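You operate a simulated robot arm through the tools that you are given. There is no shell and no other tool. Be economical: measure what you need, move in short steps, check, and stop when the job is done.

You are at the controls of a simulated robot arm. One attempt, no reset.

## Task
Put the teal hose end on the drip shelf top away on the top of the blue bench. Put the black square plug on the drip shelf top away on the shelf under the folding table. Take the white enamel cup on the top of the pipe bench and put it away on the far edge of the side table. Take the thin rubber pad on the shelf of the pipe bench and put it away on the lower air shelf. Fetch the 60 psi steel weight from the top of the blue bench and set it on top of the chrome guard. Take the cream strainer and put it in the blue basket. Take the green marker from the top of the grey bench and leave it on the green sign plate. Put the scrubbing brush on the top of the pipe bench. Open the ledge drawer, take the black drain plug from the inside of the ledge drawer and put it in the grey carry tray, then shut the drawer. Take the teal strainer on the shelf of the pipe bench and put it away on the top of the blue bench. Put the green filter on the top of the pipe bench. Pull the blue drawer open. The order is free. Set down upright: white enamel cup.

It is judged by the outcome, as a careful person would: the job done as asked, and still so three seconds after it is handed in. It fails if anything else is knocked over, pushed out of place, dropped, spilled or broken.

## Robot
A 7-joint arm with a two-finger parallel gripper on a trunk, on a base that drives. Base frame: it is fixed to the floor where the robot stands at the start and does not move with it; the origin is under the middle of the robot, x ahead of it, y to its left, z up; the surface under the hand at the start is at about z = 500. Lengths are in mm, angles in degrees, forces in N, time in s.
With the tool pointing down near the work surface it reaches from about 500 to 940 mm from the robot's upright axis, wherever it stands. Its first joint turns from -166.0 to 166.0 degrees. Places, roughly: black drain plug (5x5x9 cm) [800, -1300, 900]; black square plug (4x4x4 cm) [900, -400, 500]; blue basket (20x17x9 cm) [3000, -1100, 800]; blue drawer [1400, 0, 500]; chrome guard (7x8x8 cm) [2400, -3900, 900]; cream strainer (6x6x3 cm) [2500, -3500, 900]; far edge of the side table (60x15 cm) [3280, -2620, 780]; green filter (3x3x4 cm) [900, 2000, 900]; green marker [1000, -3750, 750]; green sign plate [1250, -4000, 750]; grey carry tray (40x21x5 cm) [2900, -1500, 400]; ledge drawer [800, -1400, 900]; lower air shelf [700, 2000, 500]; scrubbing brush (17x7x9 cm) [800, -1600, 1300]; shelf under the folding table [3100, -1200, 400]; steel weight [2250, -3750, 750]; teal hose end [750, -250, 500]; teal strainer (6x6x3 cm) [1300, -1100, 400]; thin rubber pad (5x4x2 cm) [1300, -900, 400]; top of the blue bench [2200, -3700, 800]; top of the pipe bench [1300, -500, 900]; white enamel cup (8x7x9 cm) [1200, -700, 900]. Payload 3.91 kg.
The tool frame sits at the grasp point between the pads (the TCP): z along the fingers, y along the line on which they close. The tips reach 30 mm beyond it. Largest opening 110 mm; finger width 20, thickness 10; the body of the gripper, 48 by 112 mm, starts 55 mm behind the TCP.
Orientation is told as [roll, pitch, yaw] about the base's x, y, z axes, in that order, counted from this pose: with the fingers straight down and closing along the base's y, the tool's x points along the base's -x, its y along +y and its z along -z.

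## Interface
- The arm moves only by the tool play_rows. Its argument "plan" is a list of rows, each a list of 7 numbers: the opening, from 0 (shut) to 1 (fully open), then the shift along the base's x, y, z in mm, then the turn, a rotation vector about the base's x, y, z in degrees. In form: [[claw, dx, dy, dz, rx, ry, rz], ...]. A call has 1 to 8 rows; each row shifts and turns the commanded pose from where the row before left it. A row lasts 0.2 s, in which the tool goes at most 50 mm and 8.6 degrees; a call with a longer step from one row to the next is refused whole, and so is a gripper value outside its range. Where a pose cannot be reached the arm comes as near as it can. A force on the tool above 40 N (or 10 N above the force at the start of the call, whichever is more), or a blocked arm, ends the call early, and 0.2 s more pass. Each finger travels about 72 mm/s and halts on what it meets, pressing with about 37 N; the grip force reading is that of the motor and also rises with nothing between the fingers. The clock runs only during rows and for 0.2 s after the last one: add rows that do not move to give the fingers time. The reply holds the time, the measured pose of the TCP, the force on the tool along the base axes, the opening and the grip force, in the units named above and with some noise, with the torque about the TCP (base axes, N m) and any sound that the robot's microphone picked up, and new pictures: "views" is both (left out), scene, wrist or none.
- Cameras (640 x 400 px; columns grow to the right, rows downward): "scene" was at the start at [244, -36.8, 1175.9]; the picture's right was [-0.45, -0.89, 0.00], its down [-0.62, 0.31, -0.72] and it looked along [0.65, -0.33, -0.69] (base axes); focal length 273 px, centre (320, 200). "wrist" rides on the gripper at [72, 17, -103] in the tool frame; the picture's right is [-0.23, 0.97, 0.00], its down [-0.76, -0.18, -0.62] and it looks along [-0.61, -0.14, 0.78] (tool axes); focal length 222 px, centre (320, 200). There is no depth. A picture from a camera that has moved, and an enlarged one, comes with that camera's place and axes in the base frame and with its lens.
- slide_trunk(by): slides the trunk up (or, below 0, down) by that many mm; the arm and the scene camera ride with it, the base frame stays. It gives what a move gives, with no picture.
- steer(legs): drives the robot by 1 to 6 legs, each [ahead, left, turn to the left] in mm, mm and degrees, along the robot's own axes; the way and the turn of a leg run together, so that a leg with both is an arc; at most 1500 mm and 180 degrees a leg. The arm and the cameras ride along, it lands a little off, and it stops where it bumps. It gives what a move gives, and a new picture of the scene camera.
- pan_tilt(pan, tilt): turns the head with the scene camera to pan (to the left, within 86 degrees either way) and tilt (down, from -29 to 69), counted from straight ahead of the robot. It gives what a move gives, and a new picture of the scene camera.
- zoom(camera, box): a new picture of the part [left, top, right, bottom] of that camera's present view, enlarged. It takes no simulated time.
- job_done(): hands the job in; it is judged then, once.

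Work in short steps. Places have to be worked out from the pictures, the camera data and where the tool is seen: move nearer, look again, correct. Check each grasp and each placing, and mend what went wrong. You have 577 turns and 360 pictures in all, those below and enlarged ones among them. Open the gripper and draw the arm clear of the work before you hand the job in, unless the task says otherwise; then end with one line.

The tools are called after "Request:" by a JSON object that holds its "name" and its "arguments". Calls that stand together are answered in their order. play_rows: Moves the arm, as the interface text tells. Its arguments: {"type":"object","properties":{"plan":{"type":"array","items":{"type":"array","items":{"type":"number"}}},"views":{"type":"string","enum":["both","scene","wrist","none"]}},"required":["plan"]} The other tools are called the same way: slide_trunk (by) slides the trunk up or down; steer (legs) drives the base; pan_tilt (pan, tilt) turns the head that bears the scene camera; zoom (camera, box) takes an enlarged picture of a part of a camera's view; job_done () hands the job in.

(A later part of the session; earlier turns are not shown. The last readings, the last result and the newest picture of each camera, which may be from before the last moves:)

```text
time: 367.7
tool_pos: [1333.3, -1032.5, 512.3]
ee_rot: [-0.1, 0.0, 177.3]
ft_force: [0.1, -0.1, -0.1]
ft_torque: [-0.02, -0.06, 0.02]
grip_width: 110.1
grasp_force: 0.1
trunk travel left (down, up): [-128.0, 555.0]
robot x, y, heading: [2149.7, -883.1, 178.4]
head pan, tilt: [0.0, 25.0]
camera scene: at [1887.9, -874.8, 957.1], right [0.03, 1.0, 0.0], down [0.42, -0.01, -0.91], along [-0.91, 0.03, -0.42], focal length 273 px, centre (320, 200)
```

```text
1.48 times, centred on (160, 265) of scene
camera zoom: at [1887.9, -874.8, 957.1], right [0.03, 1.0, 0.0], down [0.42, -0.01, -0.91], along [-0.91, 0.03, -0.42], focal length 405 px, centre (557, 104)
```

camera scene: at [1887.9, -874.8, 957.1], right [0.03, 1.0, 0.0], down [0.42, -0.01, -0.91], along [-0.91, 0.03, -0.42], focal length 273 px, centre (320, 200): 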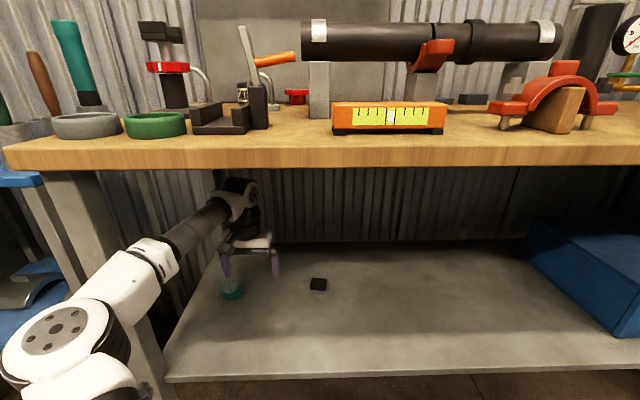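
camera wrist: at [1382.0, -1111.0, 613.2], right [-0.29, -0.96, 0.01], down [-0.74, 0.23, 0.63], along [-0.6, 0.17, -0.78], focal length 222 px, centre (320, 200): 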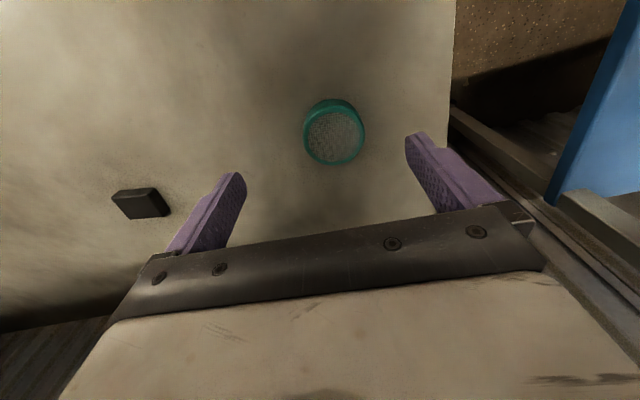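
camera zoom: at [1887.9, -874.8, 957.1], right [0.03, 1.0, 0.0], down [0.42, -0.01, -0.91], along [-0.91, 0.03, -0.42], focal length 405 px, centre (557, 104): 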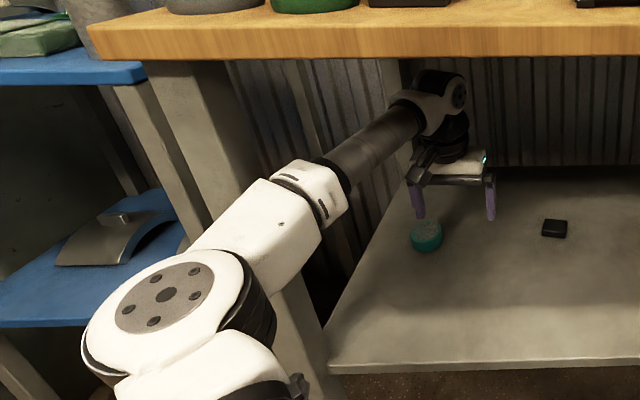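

Shifting the robot right 190 mm so the arm reaches diagonally with the elbow away from the leg.

Request:
{"name": "steer", "arguments": {"legs": [[0, -200, 0]]}}

Request:
{"name": "play_rows", "arguments": {"plan": [[1, 0, -40, 0, 0, 0, 0], [1, 0, -40, 0, 0, 0, 0], [1, 0, -40, 0, 0, 0, 0], [1, 0, -40, 0, 0, 0, 0], [1, 0, -40, 0, 0, 0, 0], [1, 0, 0, 0, 0, 0, 0]], "views": "both"}}

```text
time: 369.9
tool_pos: [1338.6, -831.3, 514.4]
ee_rot: [0.0, -0.1, 177.3]
ft_force: [-0.3, 0.3, -0.2]
ft_torque: [-0.02, 0.01, 0.05]
grip_width: 110.3
grasp_force: 0.1
trunk travel left (down, up): [-128.0, 555.0]
robot x, y, heading: [2155.1, -683.7, 178.4]
head pan, tilt: [0.0, 25.0]
camera scene: at [1893.8, -674.6, 957.2], right [0.03, 1.0, 0.0], down [0.42, -0.01, -0.91], along [-0.91, 0.03, -0.42], focal length 273 px, centre (320, 200)
```

scene: 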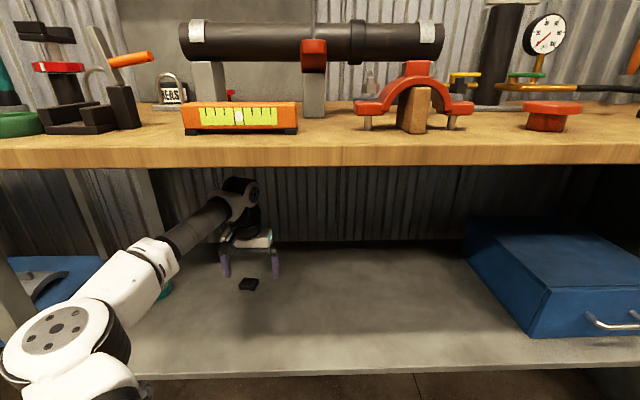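

```text
time: 371.3
tool_pos: [1338.6, -922.5, 513.8]
ee_rot: [0.0, -0.1, 177.3]
ft_force: [-0.6, 0.5, 0.0]
ft_torque: [0.0, 0.01, 0.0]
grip_width: 110.1
grasp_force: 0.1
out of reach, approached as far as the arm can: row 3, 4, 5
trunk travel left (down, up): [-128.0, 555.0]
robot x, y, heading: [2159.7, -684.2, 178.2]
head pan, tilt: [0.0, 25.0]
camera scene: at [1893.8, -674.6, 957.2], right [0.03, 1.0, 0.0], down [0.42, -0.01, -0.91], along [-0.91, 0.03, -0.42], focal length 273 px, centre (320, 200)
camera wrist: at [1410.0, -942.8, 616.8], right [-0.27, -0.96, 0.0], down [-0.75, 0.21, 0.62], along [-0.6, 0.17, -0.78], focal length 222 px, centre (320, 200)
```

scene: 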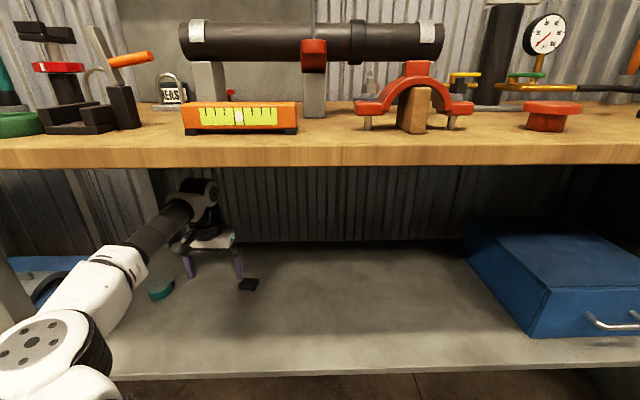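
wrist: 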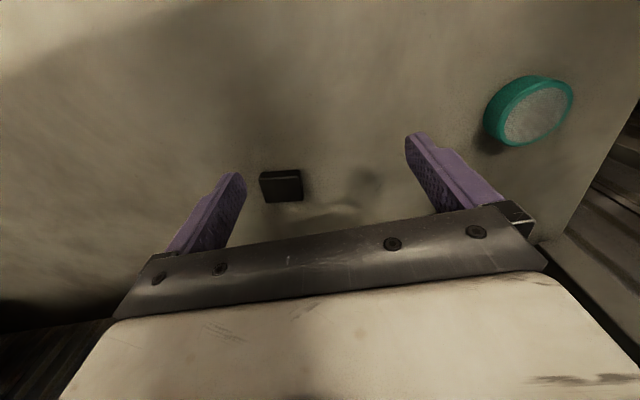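

Out of reach from here; I'll move the robot ahead 110 mm and left 50 mm.

Request:
{"name": "steer", "arguments": {"legs": [[110, 40, 0]]}}

Request:
{"name": "play_rows", "arguments": {"plan": [[1, 20, -40, 0, 0, 0, 0], [1, 20, -40, 0, 0, 0, 0], [1, 20, -40, 0, 0, 0, 0], [1, 10, -20, 0, 0, 0, 0], [1, 0, 0, 0, 0, 0, 0]], "views": "both"}}

```text
time: 372.5
tool_pos: [1228.7, -959.7, 513.0]
ee_rot: [0.0, -0.1, 177.4]
ft_force: [-0.2, 0.0, -0.3]
ft_torque: [0.0, -0.01, -0.04]
grip_width: 109.9
grasp_force: 0.0
trunk travel left (down, up): [-128.0, 555.0]
robot x, y, heading: [2045.6, -721.6, 178.1]
head pan, tilt: [0.0, 25.0]
camera scene: at [1784.5, -711.9, 957.2], right [0.03, 1.0, 0.0], down [0.42, -0.01, -0.91], along [-0.91, 0.03, -0.42], focal length 273 px, centre (320, 200)
```

scene: 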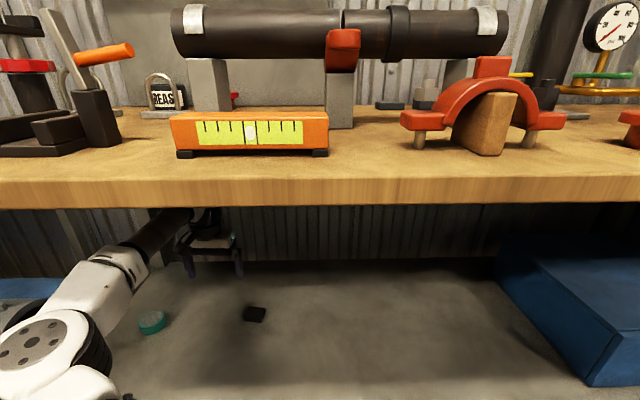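

```text
time: 373.7
tool_pos: [1234.0, -970.1, 513.8]
ee_rot: [-0.1, -0.2, 177.3]
ft_force: [0.4, 0.6, 0.1]
ft_torque: [-0.04, -0.01, 0.01]
grip_width: 109.7
grasp_force: 0.0
out of reach, approached as far as the arm can: row 1, 2, 3, 4
trunk travel left (down, up): [-128.0, 555.0]
robot x, y, heading: [2044.9, -721.3, 178.5]
head pan, tilt: [0.0, 25.0]
camera scene: at [1784.4, -711.9, 957.2], right [0.03, 1.0, 0.0], down [0.42, -0.01, -0.91], along [-0.91, 0.03, -0.42], focal length 273 px, centre (320, 200)
camera wrist: at [1305.4, -989.4, 616.6], right [-0.27, -0.96, 0.0], down [-0.75, 0.21, 0.62], along [-0.6, 0.17, -0.78], focal length 222 px, centre (320, 200)
```

scene: 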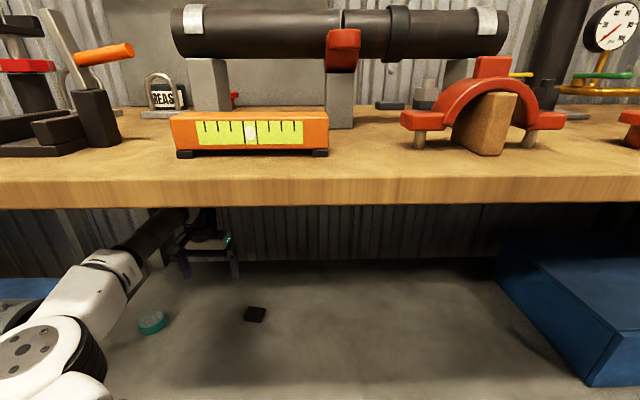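
wrist: 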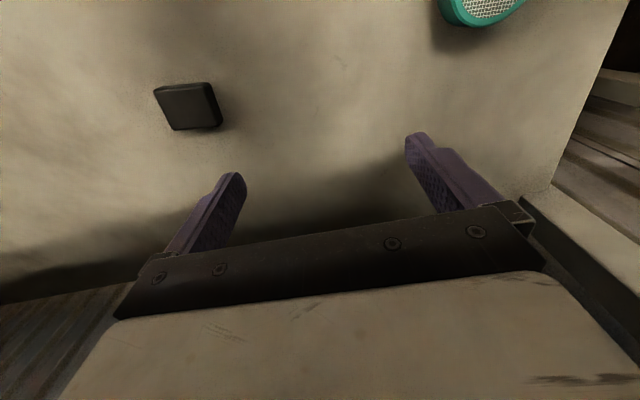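

I'll bring the TCP back a bit, then turn the robot 20° left so the arm points at the strainer.

Request:
{"name": "play_rows", "arguments": {"plan": [[1, 30, 35, 0, 0, 0, 0], [1, 35, 35, 0, 0, 0, 0], [1, 30, 35, 0, 0, 0, 0]], "views": "none"}}

Request:
{"name": "steer", "arguments": {"legs": [[0, 0, 20]]}}

Request:
{"name": "play_rows", "arguments": {"plan": [[1, 0, 0, 0, 0, 0, 0]], "views": "wrist"}}

```text
time: 374.5
tool_pos: [1329.1, -863.7, 509.5]
ee_rot: [-0.1, 0.0, 177.4]
ft_force: [-0.4, 0.4, -0.3]
ft_torque: [-0.01, -0.04, -0.07]
grip_width: 109.9
grasp_force: 0.0
trunk travel left (down, up): [-128.0, 555.0]
robot x, y, heading: [2047.6, -720.9, 178.2]
head pan, tilt: [0.0, 25.0]
```

```text
time: 376.0
tool_pos: [1422.4, -1101.0, 508.4]
ee_rot: [0.0, 0.0, -162.7]
ft_force: [-0.4, -0.2, -0.2]
ft_torque: [0.0, 0.03, 0.0]
grip_width: 110.1
grasp_force: 0.1
trunk travel left (down, up): [-128.0, 555.0]
robot x, y, heading: [2046.3, -719.0, -161.7]
head pan, tilt: [0.0, 25.0]
camera scene: at [1797.7, -802.2, 957.2], right [-0.32, 0.95, 0.0], down [0.4, 0.13, -0.91], along [-0.86, -0.29, -0.42], focal length 273 px, centre (320, 200)
```

scene: 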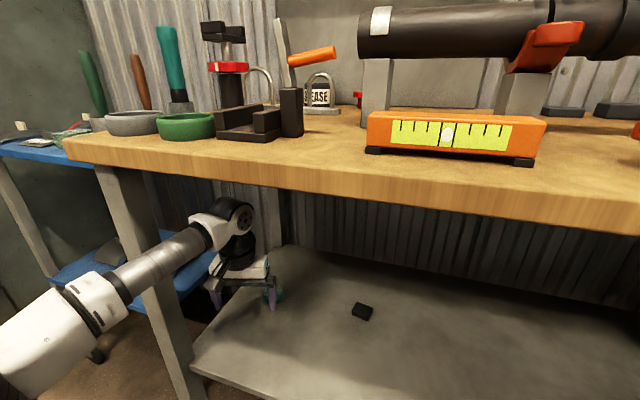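

```text
time: 376.4
tool_pos: [1421.4, -1100.4, 508.2]
ee_rot: [0.0, -0.1, -162.6]
ft_force: [-0.6, 0.2, 0.4]
ft_torque: [-0.02, 0.02, 0.01]
grip_width: 110.1
grasp_force: 0.0
trunk travel left (down, up): [-128.0, 555.0]
robot x, y, heading: [2048.3, -718.4, -161.5]
head pan, tilt: [0.0, 25.0]
camera wrist: at [1495.8, -1095.0, 612.2], right [0.07, -1.0, 0.0], down [-0.78, -0.06, 0.62], along [-0.62, -0.05, -0.78], focal length 222 px, centre (320, 200)
```

wrist: 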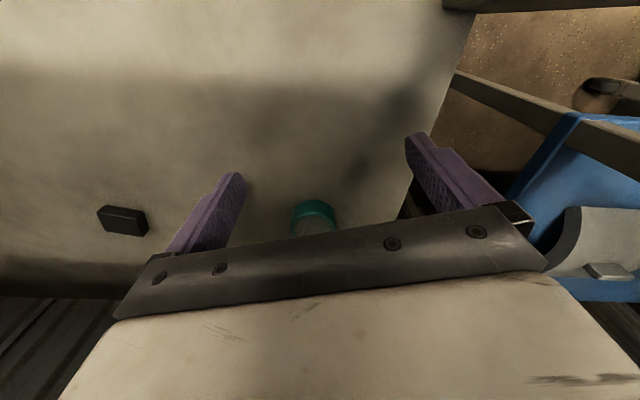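

Aligned now; strainer at ≈(1314, -1102). Moving over it.

Request:
{"name": "play_rows", "arguments": {"plan": [[1, -35, 0, 0, 0, 0, 0], [1, -35, 0, 0, 0, 0, 0], [1, -35, 0, -5, 0, 0, 0], [1, 0, 0, 0, 0, 0, 0]], "views": "both"}}

```text
time: 377.4
tool_pos: [1315.2, -1101.2, 504.9]
ee_rot: [0.0, -0.1, -162.7]
ft_force: [0.9, -0.5, 0.5]
ft_torque: [0.05, 0.0, -0.03]
grip_width: 110.0
grasp_force: 0.1
trunk travel left (down, up): [-128.0, 555.0]
robot x, y, heading: [2043.9, -718.8, -161.8]
head pan, tilt: [0.0, 25.0]
camera scene: at [1797.7, -802.2, 957.2], right [-0.32, 0.95, 0.0], down [0.4, 0.13, -0.91], along [-0.86, -0.29, -0.42], focal length 273 px, centre (320, 200)
camera wrist: at [1390.1, -1094.8, 608.6], right [0.07, -1.0, 0.0], down [-0.78, -0.06, 0.62], along [-0.62, -0.05, -0.78], focal length 222 px, centre (320, 200)
```

scene: 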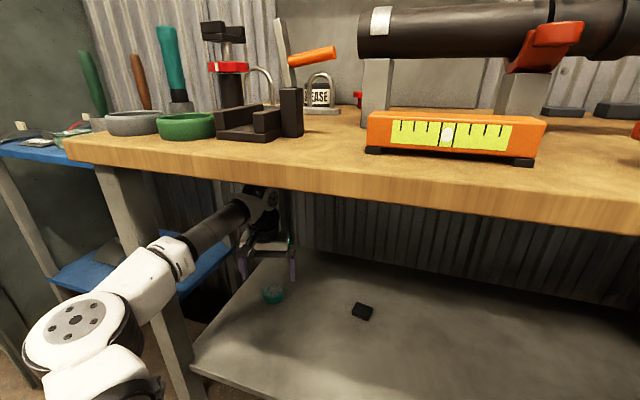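
wrist: 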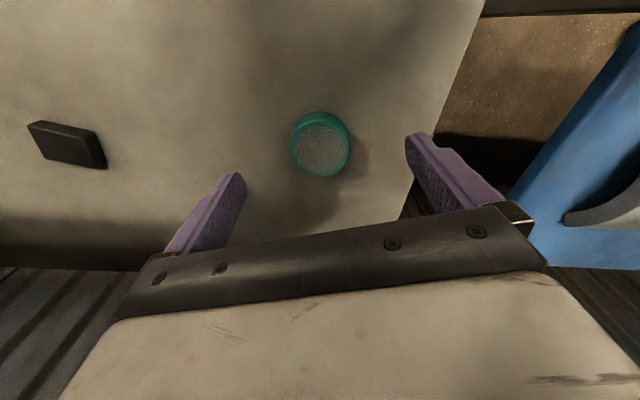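

Request:
{"name": "play_rows", "arguments": {"plan": [[0.9, -7, 0, -25, 0, 0, 0], [0.9, 0, 0, -25, 0, 0, 0], [0.9, 0, 0, -18, 0, 0, 0], [0.9, 0, 0, 0, 0, 0, 0], [0.5, 0, 0, 0, 0, 0, 0], [0.2, 0, 0, 0, 0, 0, 0], [0, 0, 0, 0, 0, 0, 0], [0, 0, 0, 0, 0, 0, 0]], "views": "wrist"}}

```text
time: 379.2
tool_pos: [1309.8, -1101.4, 435.8]
ee_rot: [0.1, -0.1, -162.7]
ft_force: [-0.2, 0.1, -0.1]
ft_torque: [0.0, 0.01, -0.01]
grip_width: 54.1
grasp_force: 37.0
trunk travel left (down, up): [-128.0, 555.0]
robot x, y, heading: [2048.2, -718.7, -161.7]
head pan, tilt: [0.0, 25.0]
camera wrist: at [1383.0, -1095.8, 539.6], right [0.07, -1.0, 0.0], down [-0.78, -0.06, 0.62], along [-0.62, -0.05, -0.78], focal length 222 px, centre (320, 200)
```

wrist: 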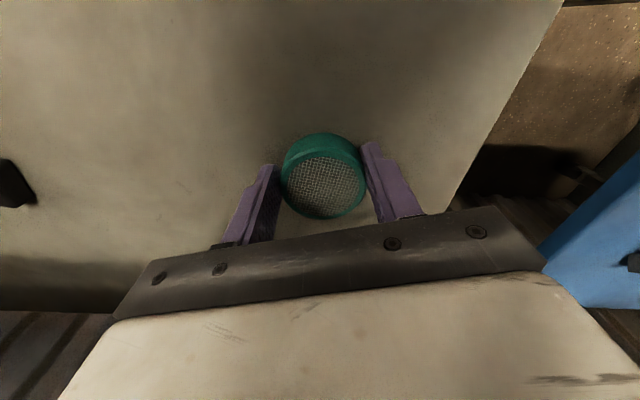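

Gripped (54 mm). Lift and back the robot straight out.

Request:
{"name": "play_rows", "arguments": {"plan": [[0, 0, 0, 40, 0, 0, 0], [0, 10, 5, 40, 0, 0, 0]], "views": "none"}}

Request:
{"name": "steer", "arguments": {"legs": [[-430, 0, 0]]}}

Request:
{"name": "slide_trunk", "arguments": {"by": 400}}

Request:
{"name": "slide_trunk", "arguments": {"by": 120}}

```text
time: 379.8
tool_pos: [1319.6, -1096.4, 513.7]
ee_rot: [-0.1, 0.0, -162.7]
ft_force: [0.1, 0.0, -1.6]
ft_torque: [-0.04, 0.02, -0.01]
grip_width: 54.3
grasp_force: 36.5
trunk travel left (down, up): [-128.0, 555.0]
robot x, y, heading: [2046.0, -717.4, -161.9]
head pan, tilt: [0.0, 25.0]
```

```text
time: 382.4
tool_pos: [1718.9, -958.7, 514.2]
ee_rot: [0.0, -0.1, -163.1]
ft_force: [-0.2, 0.1, -1.7]
ft_torque: [-0.01, -0.03, -0.01]
grip_width: 54.2
grasp_force: 37.2
trunk travel left (down, up): [-128.0, 555.0]
robot x, y, heading: [2447.8, -589.1, -162.3]
head pan, tilt: [0.0, 25.0]
camera scene: at [2199.4, -668.2, 957.1], right [-0.31, 0.95, 0.0], down [0.4, 0.13, -0.91], along [-0.86, -0.28, -0.42], focal length 273 px, centre (320, 200)
```

scene: 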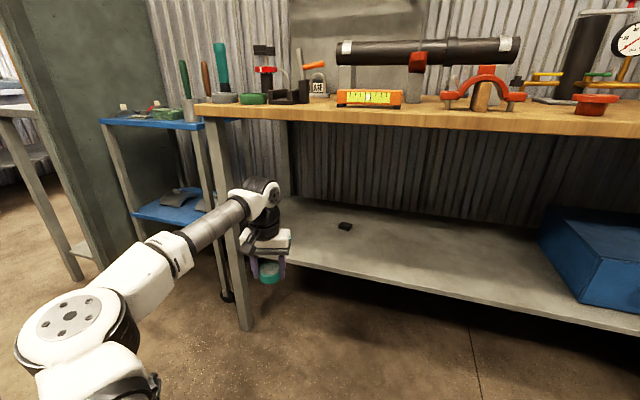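

```text
time: 386.3
tool_pos: [1717.9, -958.2, 914.1]
ee_rot: [0.0, -0.1, -163.1]
ft_force: [-0.1, -0.5, -0.5]
ft_torque: [0.01, -0.01, 0.01]
grip_width: 54.5
grasp_force: 37.4
trunk travel left (down, up): [-528.0, 155.0]
robot x, y, heading: [2446.1, -586.5, -162.3]
head pan, tilt: [0.0, 25.0]
```

```text
time: 387.8
tool_pos: [1719.1, -958.3, 1035.0]
ee_rot: [0.0, -0.1, -163.1]
ft_force: [-0.3, -0.4, -0.8]
ft_torque: [-0.03, -0.02, -0.01]
grip_width: 54.2
grasp_force: 37.1
trunk travel left (down, up): [-648.0, 35.0]
robot x, y, heading: [2447.6, -588.6, -161.8]
head pan, tilt: [0.0, 25.0]
```

Request:
{"name": "play_rows", "arguments": {"plan": [[0, 40, 20, 10, 0, 0, 0], [0, 40, 20, 10, 0, 0, 0], [0, 40, 20, 10, 0, 0, 0], [0, 40, 20, 0, 0, 0, 0], [0, 36, 20, 0, 0, 0, 0]], "views": "none"}}

Request:
{"name": "steer", "arguments": {"legs": [[220, 0, 0], [0, 0, 72], [1000, 0, 0], [1000, 0, 0]]}}

```text
time: 389.0
tool_pos: [1912.6, -857.9, 1063.8]
ee_rot: [0.1, -0.1, -163.1]
ft_force: [0.1, -0.1, -0.7]
ft_torque: [0.01, -0.04, -0.01]
grip_width: 54.4
grasp_force: 37.4
trunk travel left (down, up): [-648.0, 35.0]
robot x, y, heading: [2447.7, -582.0, -162.1]
head pan, tilt: [0.0, 25.0]
```

```text
time: 403.5
tool_pos: [2316.1, -3251.2, 1064.9]
ee_rot: [0.0, -0.1, -92.1]
ft_force: [0.7, -0.8, -0.7]
ft_torque: [0.03, 0.02, -0.02]
grip_width: 54.6
grasp_force: 37.3
trunk travel left (down, up): [-648.0, 35.0]
robot x, y, heading: [2234.8, -2653.5, -90.8]
head pan, tilt: [0.0, 25.0]
camera scene: at [2230.0, -2918.2, 1477.1], right [-1.0, 0.02, 0.0], down [0.01, 0.42, -0.91], along [-0.02, -0.91, -0.42], focal length 273 px, centre (320, 200)
```

scene: 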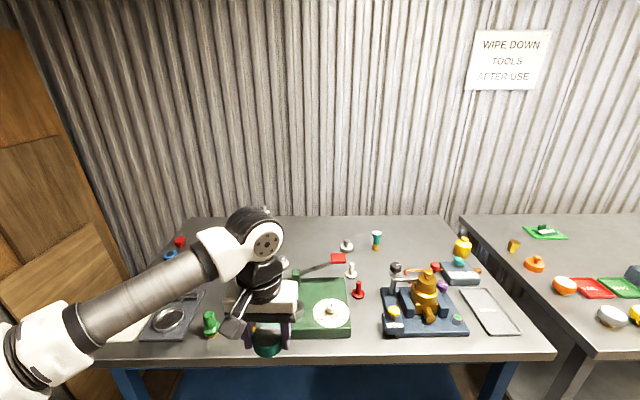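

Strainer still held. I'll place it at the cream strainer's vacated spot (2497, -3528).

Request:
{"name": "steer", "arguments": {"legs": [[0, 200, 0], [220, 0, 0]]}}

Request:
{"name": "play_rows", "arguments": {"plan": [[0, -10, -25, -30, 0, 0, 0], [0, -10, -25, -30, 0, 0, 0], [0, 0, 0, 0, 0, 0, 0]], "views": "both"}}

```text
time: 406.9
tool_pos: [2515.5, -3473.0, 1063.7]
ee_rot: [0.0, 0.0, -92.1]
ft_force: [0.4, 0.6, -1.5]
ft_torque: [0.03, 0.02, 0.01]
grip_width: 54.5
grasp_force: 36.3
trunk travel left (down, up): [-648.0, 35.0]
robot x, y, heading: [2429.8, -2877.7, -91.1]
head pan, tilt: [0.0, 25.0]
camera scene: at [2429.0, -3139.7, 1476.9], right [-1.0, 0.02, 0.0], down [0.01, 0.42, -0.91], along [-0.02, -0.91, -0.42], focal length 273 px, centre (320, 200)
```

scene: 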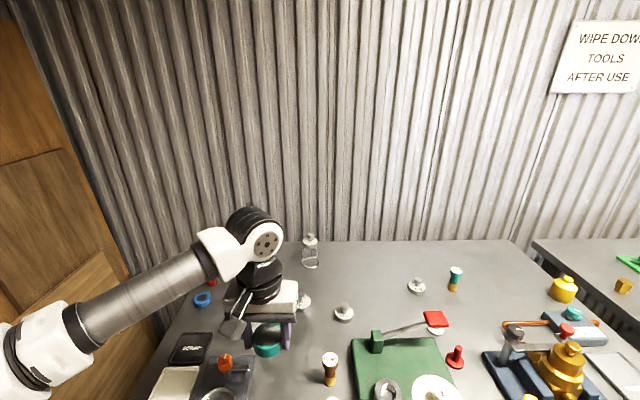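

```text
time: 407.8
tool_pos: [2496.0, -3521.8, 1005.0]
ee_rot: [-0.2, -0.1, -92.1]
ft_force: [-0.6, 0.2, -0.7]
ft_torque: [-0.01, 0.01, -0.04]
grip_width: 54.5
grasp_force: 37.5
trunk travel left (down, up): [-648.0, 35.0]
robot x, y, heading: [2430.8, -2877.3, -91.3]
head pan, tilt: [0.0, 25.0]
camera scene: at [2429.1, -3138.6, 1477.2], right [-1.0, 0.02, 0.0], down [0.01, 0.42, -0.91], along [-0.02, -0.91, -0.42], focal length 273 px, centre (320, 200)
camera wrist: at [2514.9, -3449.8, 1108.4], right [0.96, -0.26, 0.0], down [-0.2, -0.75, 0.62], along [-0.16, -0.6, -0.78], focal length 222 px, centre (320, 200)
```

scene: 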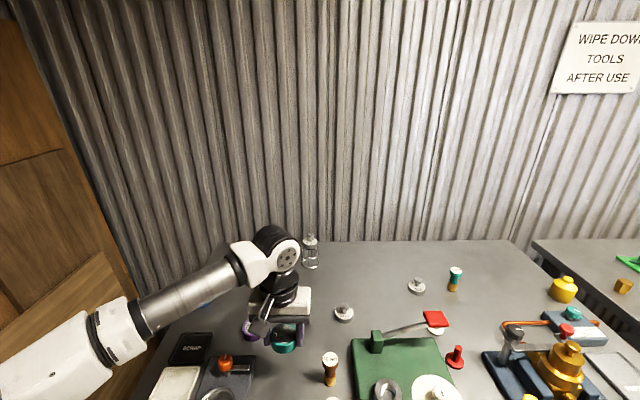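
wrist: 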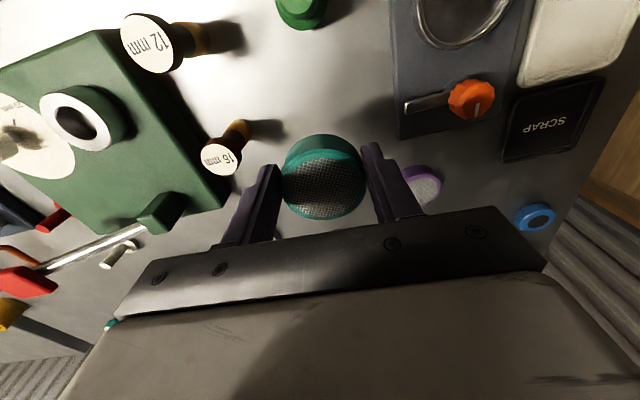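

Clear beneath. Lowering to contact.

Request:
{"name": "play_rows", "arguments": {"plan": [[0, 1, -5, -45, 0, 0, 0], [0, 0, 0, -45, 0, 0, 0], [0, 0, 0, -22, 0, 0, 0], [0, 0, 0, -4, 0, 0, 0], [0, 0, 0, -4, 0, 0, 0], [0, 0, 0, 0, 0, 0, 0]], "views": "none"}}

```text
time: 409.1
tool_pos: [2495.6, -3526.7, 885.5]
ee_rot: [-0.1, -0.2, -92.0]
ft_force: [0.1, 0.0, 10.6]
ft_torque: [0.03, 0.03, -0.02]
grip_width: 54.1
grasp_force: 36.9
trunk travel left (down, up): [-648.0, 35.0]
robot x, y, heading: [2434.3, -2879.3, -91.1]
head pan, tilt: [0.0, 25.0]
```

Contact. Release and lift straight up.

Request:
{"name": "play_rows", "arguments": {"plan": [[0.6, 0, 0, 1, 0, 0, 0], [0.78, 0, 0, 0, 0, 0, 0], [0.78, 0, 0, 0, 0, 0, 0], [0.78, 0, 0, 45, 0, 0, 0], [0.78, 0, 0, 45, 0, 0, 0], [0.78, 0, 0, 45, 0, 0, 0], [1, 0, 30, 40, 0, 0, 0], [1, 0, 40, 0, 0, 0, 0]], "views": "wrist"}}

```text
time: 410.9
tool_pos: [2496.9, -3458.8, 1061.4]
ee_rot: [0.0, -0.1, -92.0]
ft_force: [0.2, 0.2, 0.5]
ft_torque: [-0.01, 0.01, 0.0]
grip_width: 109.9
grasp_force: 0.1
trunk travel left (down, up): [-648.0, 35.0]
robot x, y, heading: [2436.6, -2874.3, -91.1]
head pan, tilt: [0.0, 25.0]
camera wrist: at [2517.4, -3386.5, 1164.5], right [0.96, -0.26, 0.0], down [-0.21, -0.75, 0.62], along [-0.16, -0.6, -0.78], focal length 222 px, centre (320, 200)
```

wrist: 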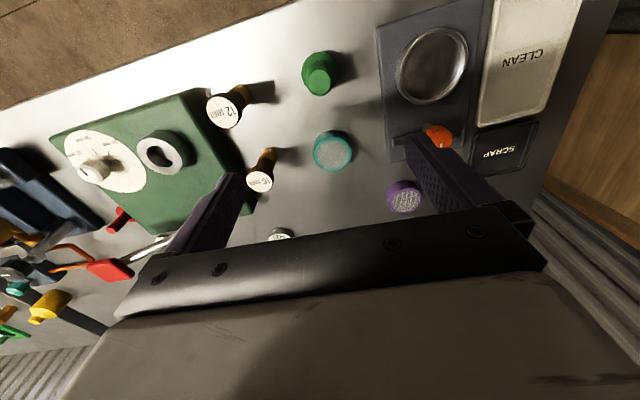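

Teal strainer placed. Next the rubber pad on the pipe bench shelf: drive back up the aisle.

Request:
{"name": "steer", "arguments": {"legs": [[-200, 0, 0], [0, -160, 0], [-950, 0, 0], [-920, 0, 0], [0, 0, -89]]}}

Request:
{"name": "slide_trunk", "arguments": {"by": -400}}

```text
time: 426.9
tool_pos: [1702.5, -895.4, 1060.8]
ee_rot: [-0.1, -0.1, 177.8]
ft_force: [-0.3, 0.1, 0.2]
ft_torque: [0.05, 0.02, -0.01]
grip_width: 110.2
grasp_force: 0.1
trunk travel left (down, up): [-648.0, 35.0]
robot x, y, heading: [2283.5, -832.3, 179.0]
head pan, tilt: [0.0, 25.0]
camera scene: at [2023.8, -826.8, 1477.2], right [0.02, 1.0, 0.0], down [0.42, -0.01, -0.91], along [-0.91, 0.02, -0.42], focal length 273 px, centre (320, 200)
```

scene: 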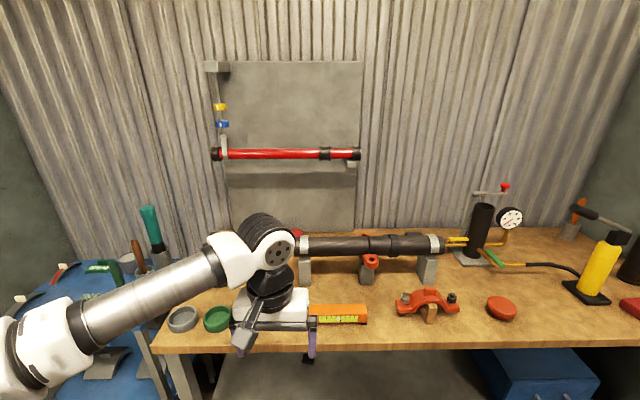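

```text
time: 430.7
tool_pos: [1703.7, -896.7, 660.7]
ee_rot: [-0.1, 0.0, 177.9]
ft_force: [-0.1, -0.2, 0.0]
ft_torque: [-0.04, 0.01, 0.01]
grip_width: 110.1
grasp_force: 0.2
trunk travel left (down, up): [-248.0, 435.0]
robot x, y, heading: [2284.5, -830.5, 179.2]
head pan, tilt: [0.0, 25.0]
```

Request:
{"name": "slide_trunk", "arguments": {"by": -150}}

Request:
{"name": "steer", "arguments": {"legs": [[220, 0, 0]]}}

Request:
{"name": "play_rows", "arguments": {"plan": [[0.8, -35, 5, 0, 0, 0, 0], [0.8, -35, 5, 0, 0, 0, 0], [0.8, -35, 5, 0, 0, 0, 0], [0.8, -35, 5, 0, 0, 0, 0], [0.8, 0, 0, 0, 0, 0, 0]], "views": "wrist"}}

```text
time: 432.4
tool_pos: [1703.2, -896.0, 511.7]
ee_rot: [0.0, -0.1, 177.9]
ft_force: [-0.3, 0.9, 0.2]
ft_torque: [-0.01, 0.0, -0.01]
grip_width: 109.9
grasp_force: 0.0
trunk travel left (down, up): [-98.0, 585.0]
robot x, y, heading: [2287.4, -827.2, 178.8]
head pan, tilt: [0.0, 25.0]
```

```text
time: 434.1
tool_pos: [1481.5, -892.1, 510.8]
ee_rot: [0.1, 0.0, 177.9]
ft_force: [-0.1, 0.3, 0.6]
ft_torque: [0.04, 0.03, 0.02]
grip_width: 110.1
grasp_force: 0.0
trunk travel left (down, up): [-98.0, 585.0]
robot x, y, heading: [2062.5, -826.0, 179.0]
head pan, tilt: [0.0, 25.0]
camera scene: at [1802.6, -822.9, 927.2], right [0.02, 1.0, 0.0], down [0.42, -0.01, -0.91], along [-0.91, 0.02, -0.42], focal length 273 px, centre (320, 200)
```

scene: 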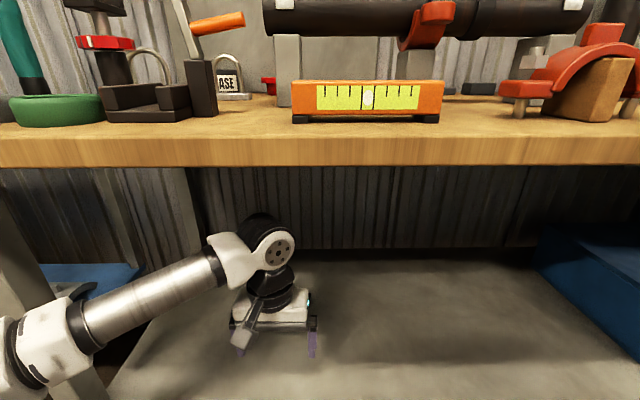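

```text
time: 435.3
tool_pos: [1342.0, -873.6, 511.0]
ee_rot: [0.0, -0.2, 177.9]
ft_force: [0.4, -0.6, 0.9]
ft_torque: [0.02, -0.01, 0.0]
grip_width: 87.6
grasp_force: 0.1
trunk travel left (down, up): [-98.0, 585.0]
robot x, y, heading: [2064.3, -826.8, 178.9]
head pan, tilt: [0.0, 25.0]
camera wrist: at [1414.1, -892.3, 614.4], right [-0.26, -0.96, 0.0], down [-0.75, 0.21, 0.62], along [-0.6, 0.16, -0.78], focal length 222 px, centre (320, 200)
```

wrist: 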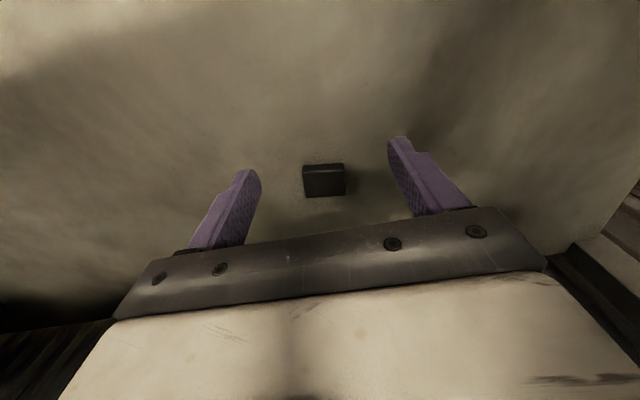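

Pad at (1284, -862), rotated about -17° relative to the tool. Aligning and descending.

Request:
{"name": "play_rows", "arguments": {"plan": [[0.75, -30, 6, -10, 0, 0, -8.4], [0.75, -28, 6, -15, 0, 0, -8.4], [0.75, 0, 0, -25, 0, 0, 0], [0.75, 0, 0, 0, 0, 0, 0]], "views": "wrist"}}

```text
time: 436.3
tool_pos: [1286.2, -862.2, 461.4]
ee_rot: [0.0, 0.0, 161.1]
ft_force: [0.0, -0.1, 0.4]
ft_torque: [0.01, 0.01, 0.01]
grip_width: 82.4
grasp_force: 0.1
trunk travel left (down, up): [-98.0, 585.0]
robot x, y, heading: [2060.9, -827.4, 179.0]
head pan, tilt: [0.0, 25.0]
camera wrist: at [1348.6, -901.0, 564.5], right [-0.53, -0.85, 0.0], down [-0.66, 0.41, 0.62], along [-0.53, 0.33, -0.78], focal length 222 px, centre (320, 200)
```

wrist: 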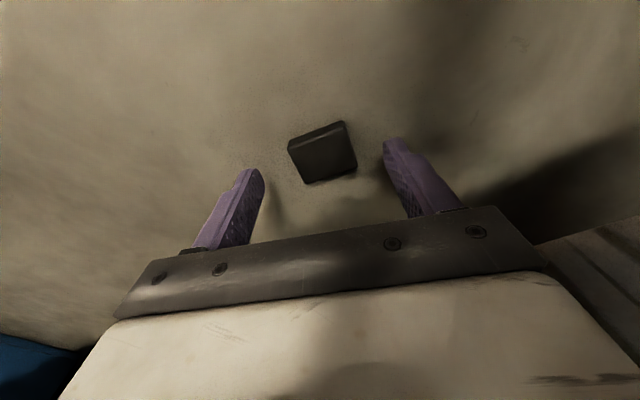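

Request:
{"name": "play_rows", "arguments": {"plan": [[0.75, -1, -1, -20, 0, 0, 0], [0.75, 0, 0, -9, 0, 0, 0], [0.75, 0, 0, 0, 0, 0, 0], [0.4, 0, 0, 0, 0, 0, 0], [0.1, 0, 0, 0, 0, 0, 0], [0, 0, 0, 0, 0, 0, 0], [0, 0, 0, 0, 0, 0, 0]], "views": "wrist"}}

```text
time: 437.9
tool_pos: [1284.2, -861.9, 432.4]
ee_rot: [0.0, -0.1, 161.0]
ft_force: [-0.1, -0.6, -0.1]
ft_torque: [0.02, 0.03, 0.01]
grip_width: 47.5
grasp_force: 36.9
trunk travel left (down, up): [-98.0, 585.0]
robot x, y, heading: [2067.5, -827.3, 179.0]
head pan, tilt: [0.0, 25.0]
camera wrist: at [1347.6, -901.5, 536.2], right [-0.53, -0.85, 0.0], down [-0.66, 0.41, 0.62], along [-0.53, 0.33, -0.78], focal length 222 px, centre (320, 200)
```

wrist: 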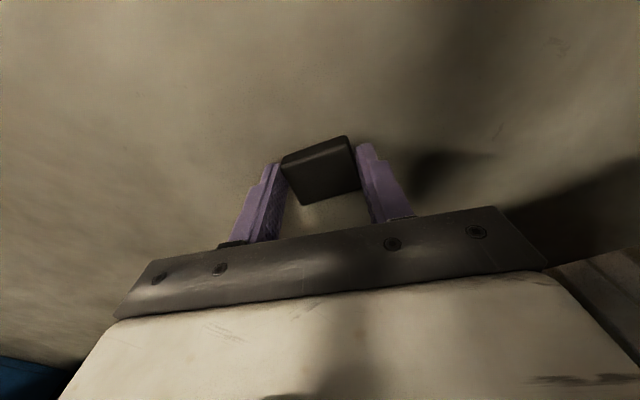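

Gripped (47 mm). Lift, back out, raise, and turn north to view the air bay.

Request:
{"name": "play_rows", "arguments": {"plan": [[0, 0, 0, 40, 0, 0, 0], [0, 0, 0, 40, 0, 0, 0]], "views": "none"}}

Request:
{"name": "steer", "arguments": {"legs": [[-280, 0, 0]]}}

Request:
{"name": "play_rows", "arguments": {"plan": [[0, 40, 0, 0, 0, 0, 5], [0, 40, 0, 0, 0, 0, 6], [0, 40, 0, 0, 0, 0, 6], [0, 40, 0, 0, 0, 0, 0]], "views": "none"}}

Request:
{"name": "slide_trunk", "arguments": {"by": 350}}

Request:
{"name": "steer", "arguments": {"legs": [[0, 0, -89]]}}

```text
time: 438.5
tool_pos: [1283.4, -862.3, 511.7]
ee_rot: [0.0, 0.0, 161.1]
ft_force: [-0.2, 1.1, -0.8]
ft_torque: [-0.02, 0.02, -0.01]
grip_width: 47.7
grasp_force: 37.2
trunk travel left (down, up): [-98.0, 585.0]
robot x, y, heading: [2062.7, -825.2, 179.1]
head pan, tilt: [0.0, 25.0]
```

```text
time: 440.5
tool_pos: [1565.8, -865.8, 511.8]
ee_rot: [-0.1, -0.1, 161.3]
ft_force: [0.4, 0.4, 0.0]
ft_torque: [-0.01, -0.02, 0.01]
grip_width: 47.1
grasp_force: 36.8
trunk travel left (down, up): [-98.0, 585.0]
robot x, y, heading: [2344.5, -832.9, 178.7]
head pan, tilt: [0.0, 25.0]
camera scene: at [2084.4, -828.1, 927.1], right [0.02, 1.0, 0.0], down [0.42, -0.01, -0.91], along [-0.91, 0.02, -0.42], focal length 273 px, centre (320, 200)
```

scene: 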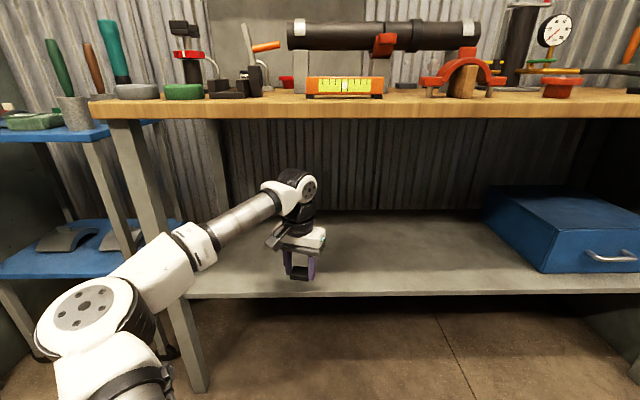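

```text
time: 441.5
tool_pos: [1724.8, -866.1, 511.5]
ee_rot: [-0.1, 0.0, 178.2]
ft_force: [0.1, -0.1, -0.6]
ft_torque: [0.02, -0.03, -0.04]
grip_width: 46.8
grasp_force: 36.9
trunk travel left (down, up): [-98.0, 585.0]
robot x, y, heading: [2347.0, -835.0, 179.2]
head pan, tilt: [0.0, 25.0]
```

```text
time: 444.9
tool_pos: [1724.3, -866.3, 862.5]
ee_rot: [-0.1, -0.1, 178.2]
ft_force: [-1.1, 0.0, 0.2]
ft_torque: [-0.02, 0.04, 0.04]
grip_width: 45.8
grasp_force: 37.1
trunk travel left (down, up): [-448.0, 235.0]
robot x, y, heading: [2345.2, -835.4, 179.1]
head pan, tilt: [0.0, 25.0]
```

```text
time: 449.2
tool_pos: [2298.0, -212.1, 861.5]
ee_rot: [0.0, -0.1, 89.5]
ft_force: [0.3, 0.1, -0.5]
ft_torque: [-0.04, 0.0, 0.0]
grip_width: 44.8
grasp_force: 37.2
trunk travel left (down, up): [-448.0, 235.0]
robot x, y, heading: [2345.9, -837.2, 90.2]
head pan, tilt: [0.0, 25.0]
camera scene: at [2345.0, -570.4, 1277.1], right [1.0, 0.01, 0.0], down [0.0, -0.42, -0.91], along [-0.01, 0.91, -0.42], focal length 273 px, centre (320, 200)
```

scene: 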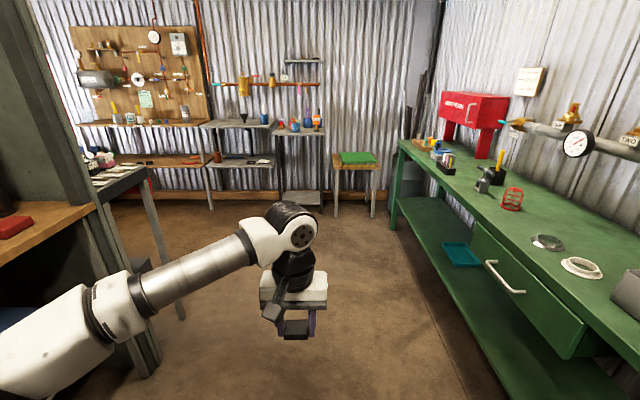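

Grip width is slowly decreasing; checking the pad in the wrist view.

Request:
{"name": "play_rows", "arguments": {"plan": [[0, 0, 0, 0, 0, 0, 0]], "views": "wrist"}}

Request:
{"name": "zoom", "arguments": {"camera": "scene", "box": [60, 80, 330, 250]}}

```text
time: 449.6
tool_pos: [2298.1, -211.8, 861.5]
ee_rot: [0.1, -0.2, 89.5]
ft_force: [0.5, 0.6, -0.1]
ft_torque: [-0.01, 0.01, 0.01]
grip_width: 44.9
grasp_force: 37.4
trunk travel left (down, up): [-448.0, 235.0]
robot x, y, heading: [2342.6, -834.4, 90.5]
head pan, tilt: [0.0, 25.0]
camera wrist: at [2280.8, -284.2, 965.3], right [-0.97, 0.24, 0.0], down [0.18, 0.76, 0.62], along [0.15, 0.61, -0.78], focal length 222 px, centre (320, 200)
```

wrist: 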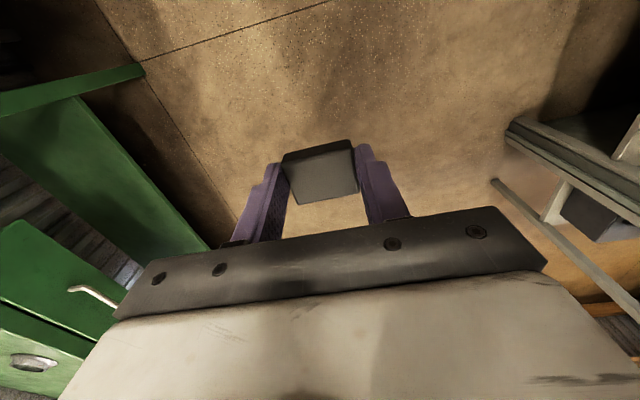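

```text
2.35 times, centred on (195, 165) of scene
camera zoom: at [2345.0, -570.4, 1277.1], right [1.0, 0.01, 0.0], down [0.0, -0.42, -0.91], along [-0.01, 0.91, -0.42], focal length 643 px, centre (614, 282)
```

zoom: 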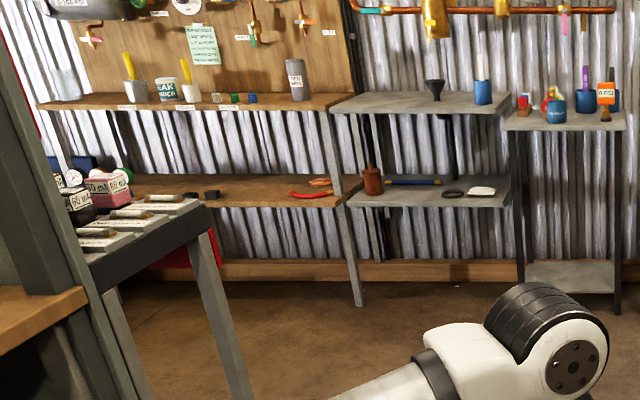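

Pad is tilting slowly in the grip but held. Drive north to the air bay lane (y≈1280) and then face west.

Request:
{"name": "steer", "arguments": {"legs": [[1050, 60, 0], [1060, 60, 0], [0, 0, 90]]}}

Request:
{"name": "pan_tilt", "arguments": {"pan": -30, "tilt": 25}}

```text
time: 459.8
tool_pos: [2116.5, 1856.7, 862.2]
ee_rot: [0.2, 1.0, 90.6]
ft_force: [-0.5, -6.3, 1.7]
ft_torque: [-0.02, 0.04, 0.0]
grip_width: 44.8
grasp_force: 37.0
trunk travel left (down, up): [-448.0, 235.0]
robot x, y, heading: [2180.4, 1241.8, 91.7]
head pan, tilt: [0.0, 25.0]
stopped in leg 2: the force on the tool passed its limit at 46 N (the readings are from after the stop); the commanded pose is now the measured one
camera scene: at [2171.4, 1505.1, 1277.3], right [1.0, 0.03, 0.0], down [0.01, -0.42, -0.91], along [-0.03, 0.91, -0.42], focal length 273 px, centre (320, 200)
```

scene: 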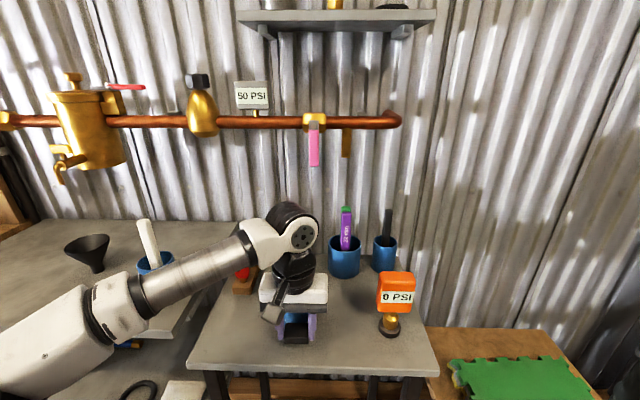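

```text
time: 460.7
tool_pos: [2115.9, 1855.9, 860.3]
ee_rot: [0.2, 1.1, 90.5]
ft_force: [-1.5, -11.3, 1.3]
ft_torque: [-0.12, 0.02, 0.07]
grip_width: 44.8
grasp_force: 36.9
trunk travel left (down, up): [-448.0, 235.0]
robot x, y, heading: [2178.8, 1242.3, 91.8]
head pan, tilt: [-30.0, 25.0]
camera scene: at [2217.7, 1494.1, 1277.4], right [0.88, -0.47, 0.0], down [-0.2, -0.37, -0.91], along [0.43, 0.8, -0.42], focal length 273 px, centre (320, 200)
```

scene: 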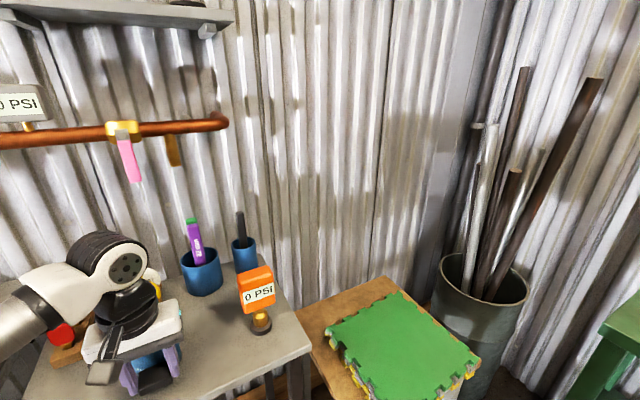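

I ran into a blue beaker on the small bench ahead. Backing straight off and checking its state.

Request:
{"name": "steer", "arguments": {"legs": [[-160, 0, 0]]}}

Request:
{"name": "pan_tilt", "arguments": {"pan": 0, "tilt": 35}}

Request:
{"name": "zoom", "arguments": {"camera": "scene", "box": [180, 120, 440, 290]}}

```text
time: 462.1
tool_pos: [2121.5, 1697.4, 860.9]
ee_rot: [0.1, 1.1, 90.6]
ft_force: [0.1, 0.4, -0.8]
ft_torque: [0.02, -0.01, -0.02]
grip_width: 44.7
grasp_force: 36.8
trunk travel left (down, up): [-448.0, 235.0]
robot x, y, heading: [2183.6, 1087.0, 91.9]
head pan, tilt: [-30.0, 25.0]
camera scene: at [2222.8, 1335.1, 1277.3], right [0.88, -0.47, 0.0], down [-0.2, -0.37, -0.91], along [0.43, 0.8, -0.42], focal length 273 px, centre (320, 200)
```

scene: 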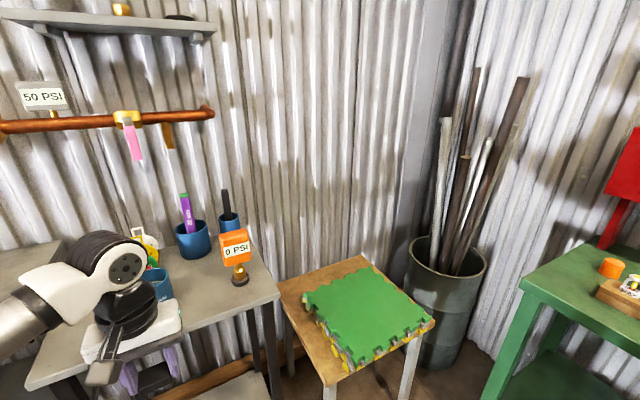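

```text
time: 463.1
tool_pos: [2119.6, 1698.0, 861.0]
ee_rot: [0.2, 1.0, 90.6]
ft_force: [0.4, -0.5, -0.1]
ft_torque: [0.01, 0.03, -0.01]
grip_width: 44.7
grasp_force: 37.1
trunk travel left (down, up): [-448.0, 235.0]
robot x, y, heading: [2185.6, 1083.2, 91.8]
head pan, tilt: [0.0, 35.0]
camera scene: at [2176.5, 1342.2, 1261.4], right [1.0, 0.03, 0.0], down [0.02, -0.57, -0.82], along [-0.03, 0.82, -0.57], focal length 273 px, centre (320, 200)
```

scene: 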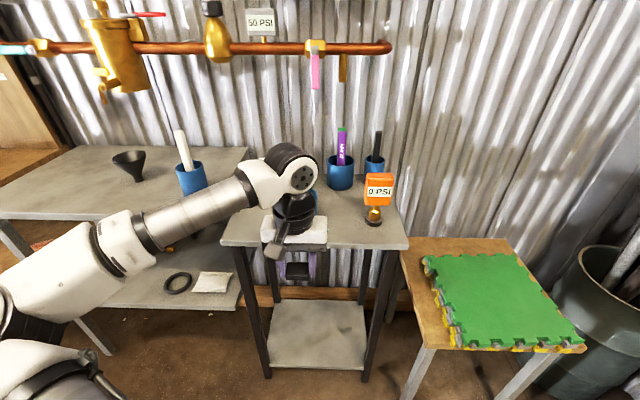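

```text
2.35 times, centred on (310, 205) of scene
camera zoom: at [2176.5, 1342.2, 1261.4], right [1.0, 0.03, 0.0], down [0.02, -0.57, -0.82], along [-0.03, 0.82, -0.57], focal length 643 px, centre (344, 188)
```

zoom: 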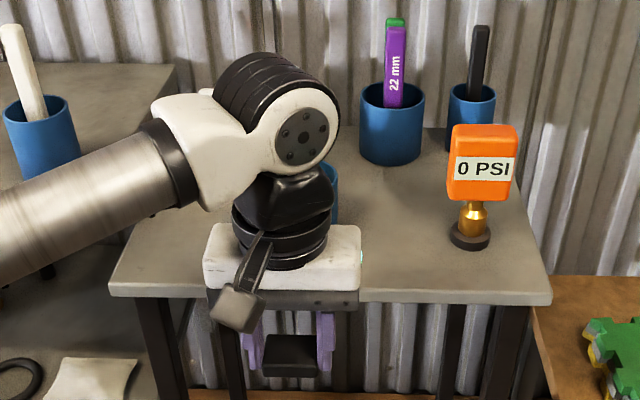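

The beaker seems still upright. I'll turn west (arm sweeps clear) and look at the bench.

Request:
{"name": "steer", "arguments": {"legs": [[0, 0, 88]]}}

Request:
{"name": "pan_tilt", "arguments": {"pan": -75, "tilt": 25}}

Request:
{"name": "zoom", "arguments": {"camera": "scene", "box": [170, 60, 470, 260]}}

```text
time: 467.3
tool_pos: [1568.7, 1039.2, 861.1]
ee_rot: [0.0, 1.0, 178.9]
ft_force: [0.5, 0.1, -0.4]
ft_torque: [0.0, 0.0, -0.03]
grip_width: 44.7
grasp_force: 36.8
trunk travel left (down, up): [-448.0, 235.0]
robot x, y, heading: [2185.5, 1083.4, -179.9]
head pan, tilt: [0.0, 35.0]
camera scene: at [1926.7, 1083.6, 1261.4], right [0.0, 1.0, 0.0], down [0.57, 0.0, -0.82], along [-0.82, 0.0, -0.57], focal length 273 px, centre (320, 200)
```

scene: 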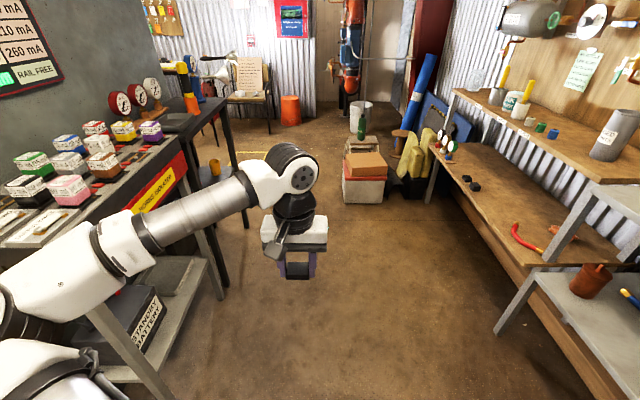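

```text
time: 468.8
tool_pos: [1569.5, 1039.3, 861.7]
ee_rot: [0.1, 1.1, 178.9]
ft_force: [-0.9, 0.2, 0.3]
ft_torque: [-0.03, -0.02, 0.0]
grip_width: 45.0
grasp_force: 37.0
trunk travel left (down, up): [-448.0, 235.0]
robot x, y, heading: [2184.6, 1083.7, -179.9]
head pan, tilt: [-75.0, 25.0]
camera scene: at [1990.7, 1172.7, 1277.1], right [0.97, 0.26, 0.0], down [0.11, -0.41, -0.91], along [-0.24, 0.87, -0.42], focal length 273 px, centre (320, 200)
```

scene: 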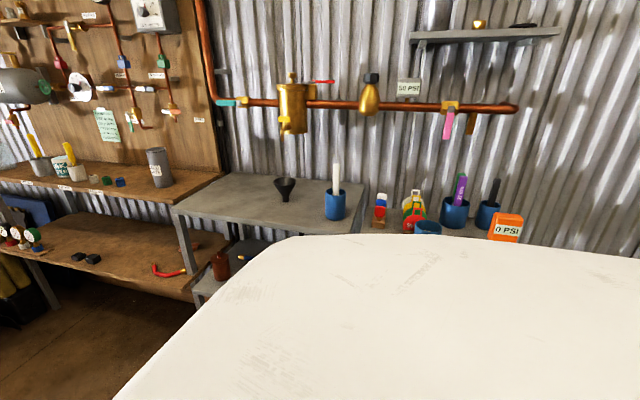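

```text
2.00 times, centred on (320, 160) of scene
camera zoom: at [1990.7, 1172.7, 1277.1], right [0.97, 0.26, 0.0], down [0.11, -0.41, -0.91], along [-0.24, 0.87, -0.42], focal length 546 px, centre (320, 280)
```

zoom: 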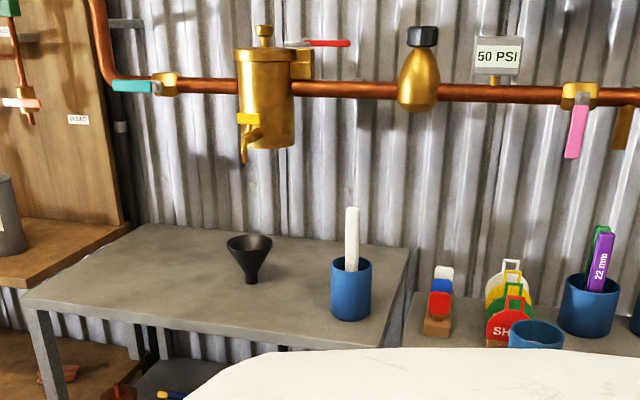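

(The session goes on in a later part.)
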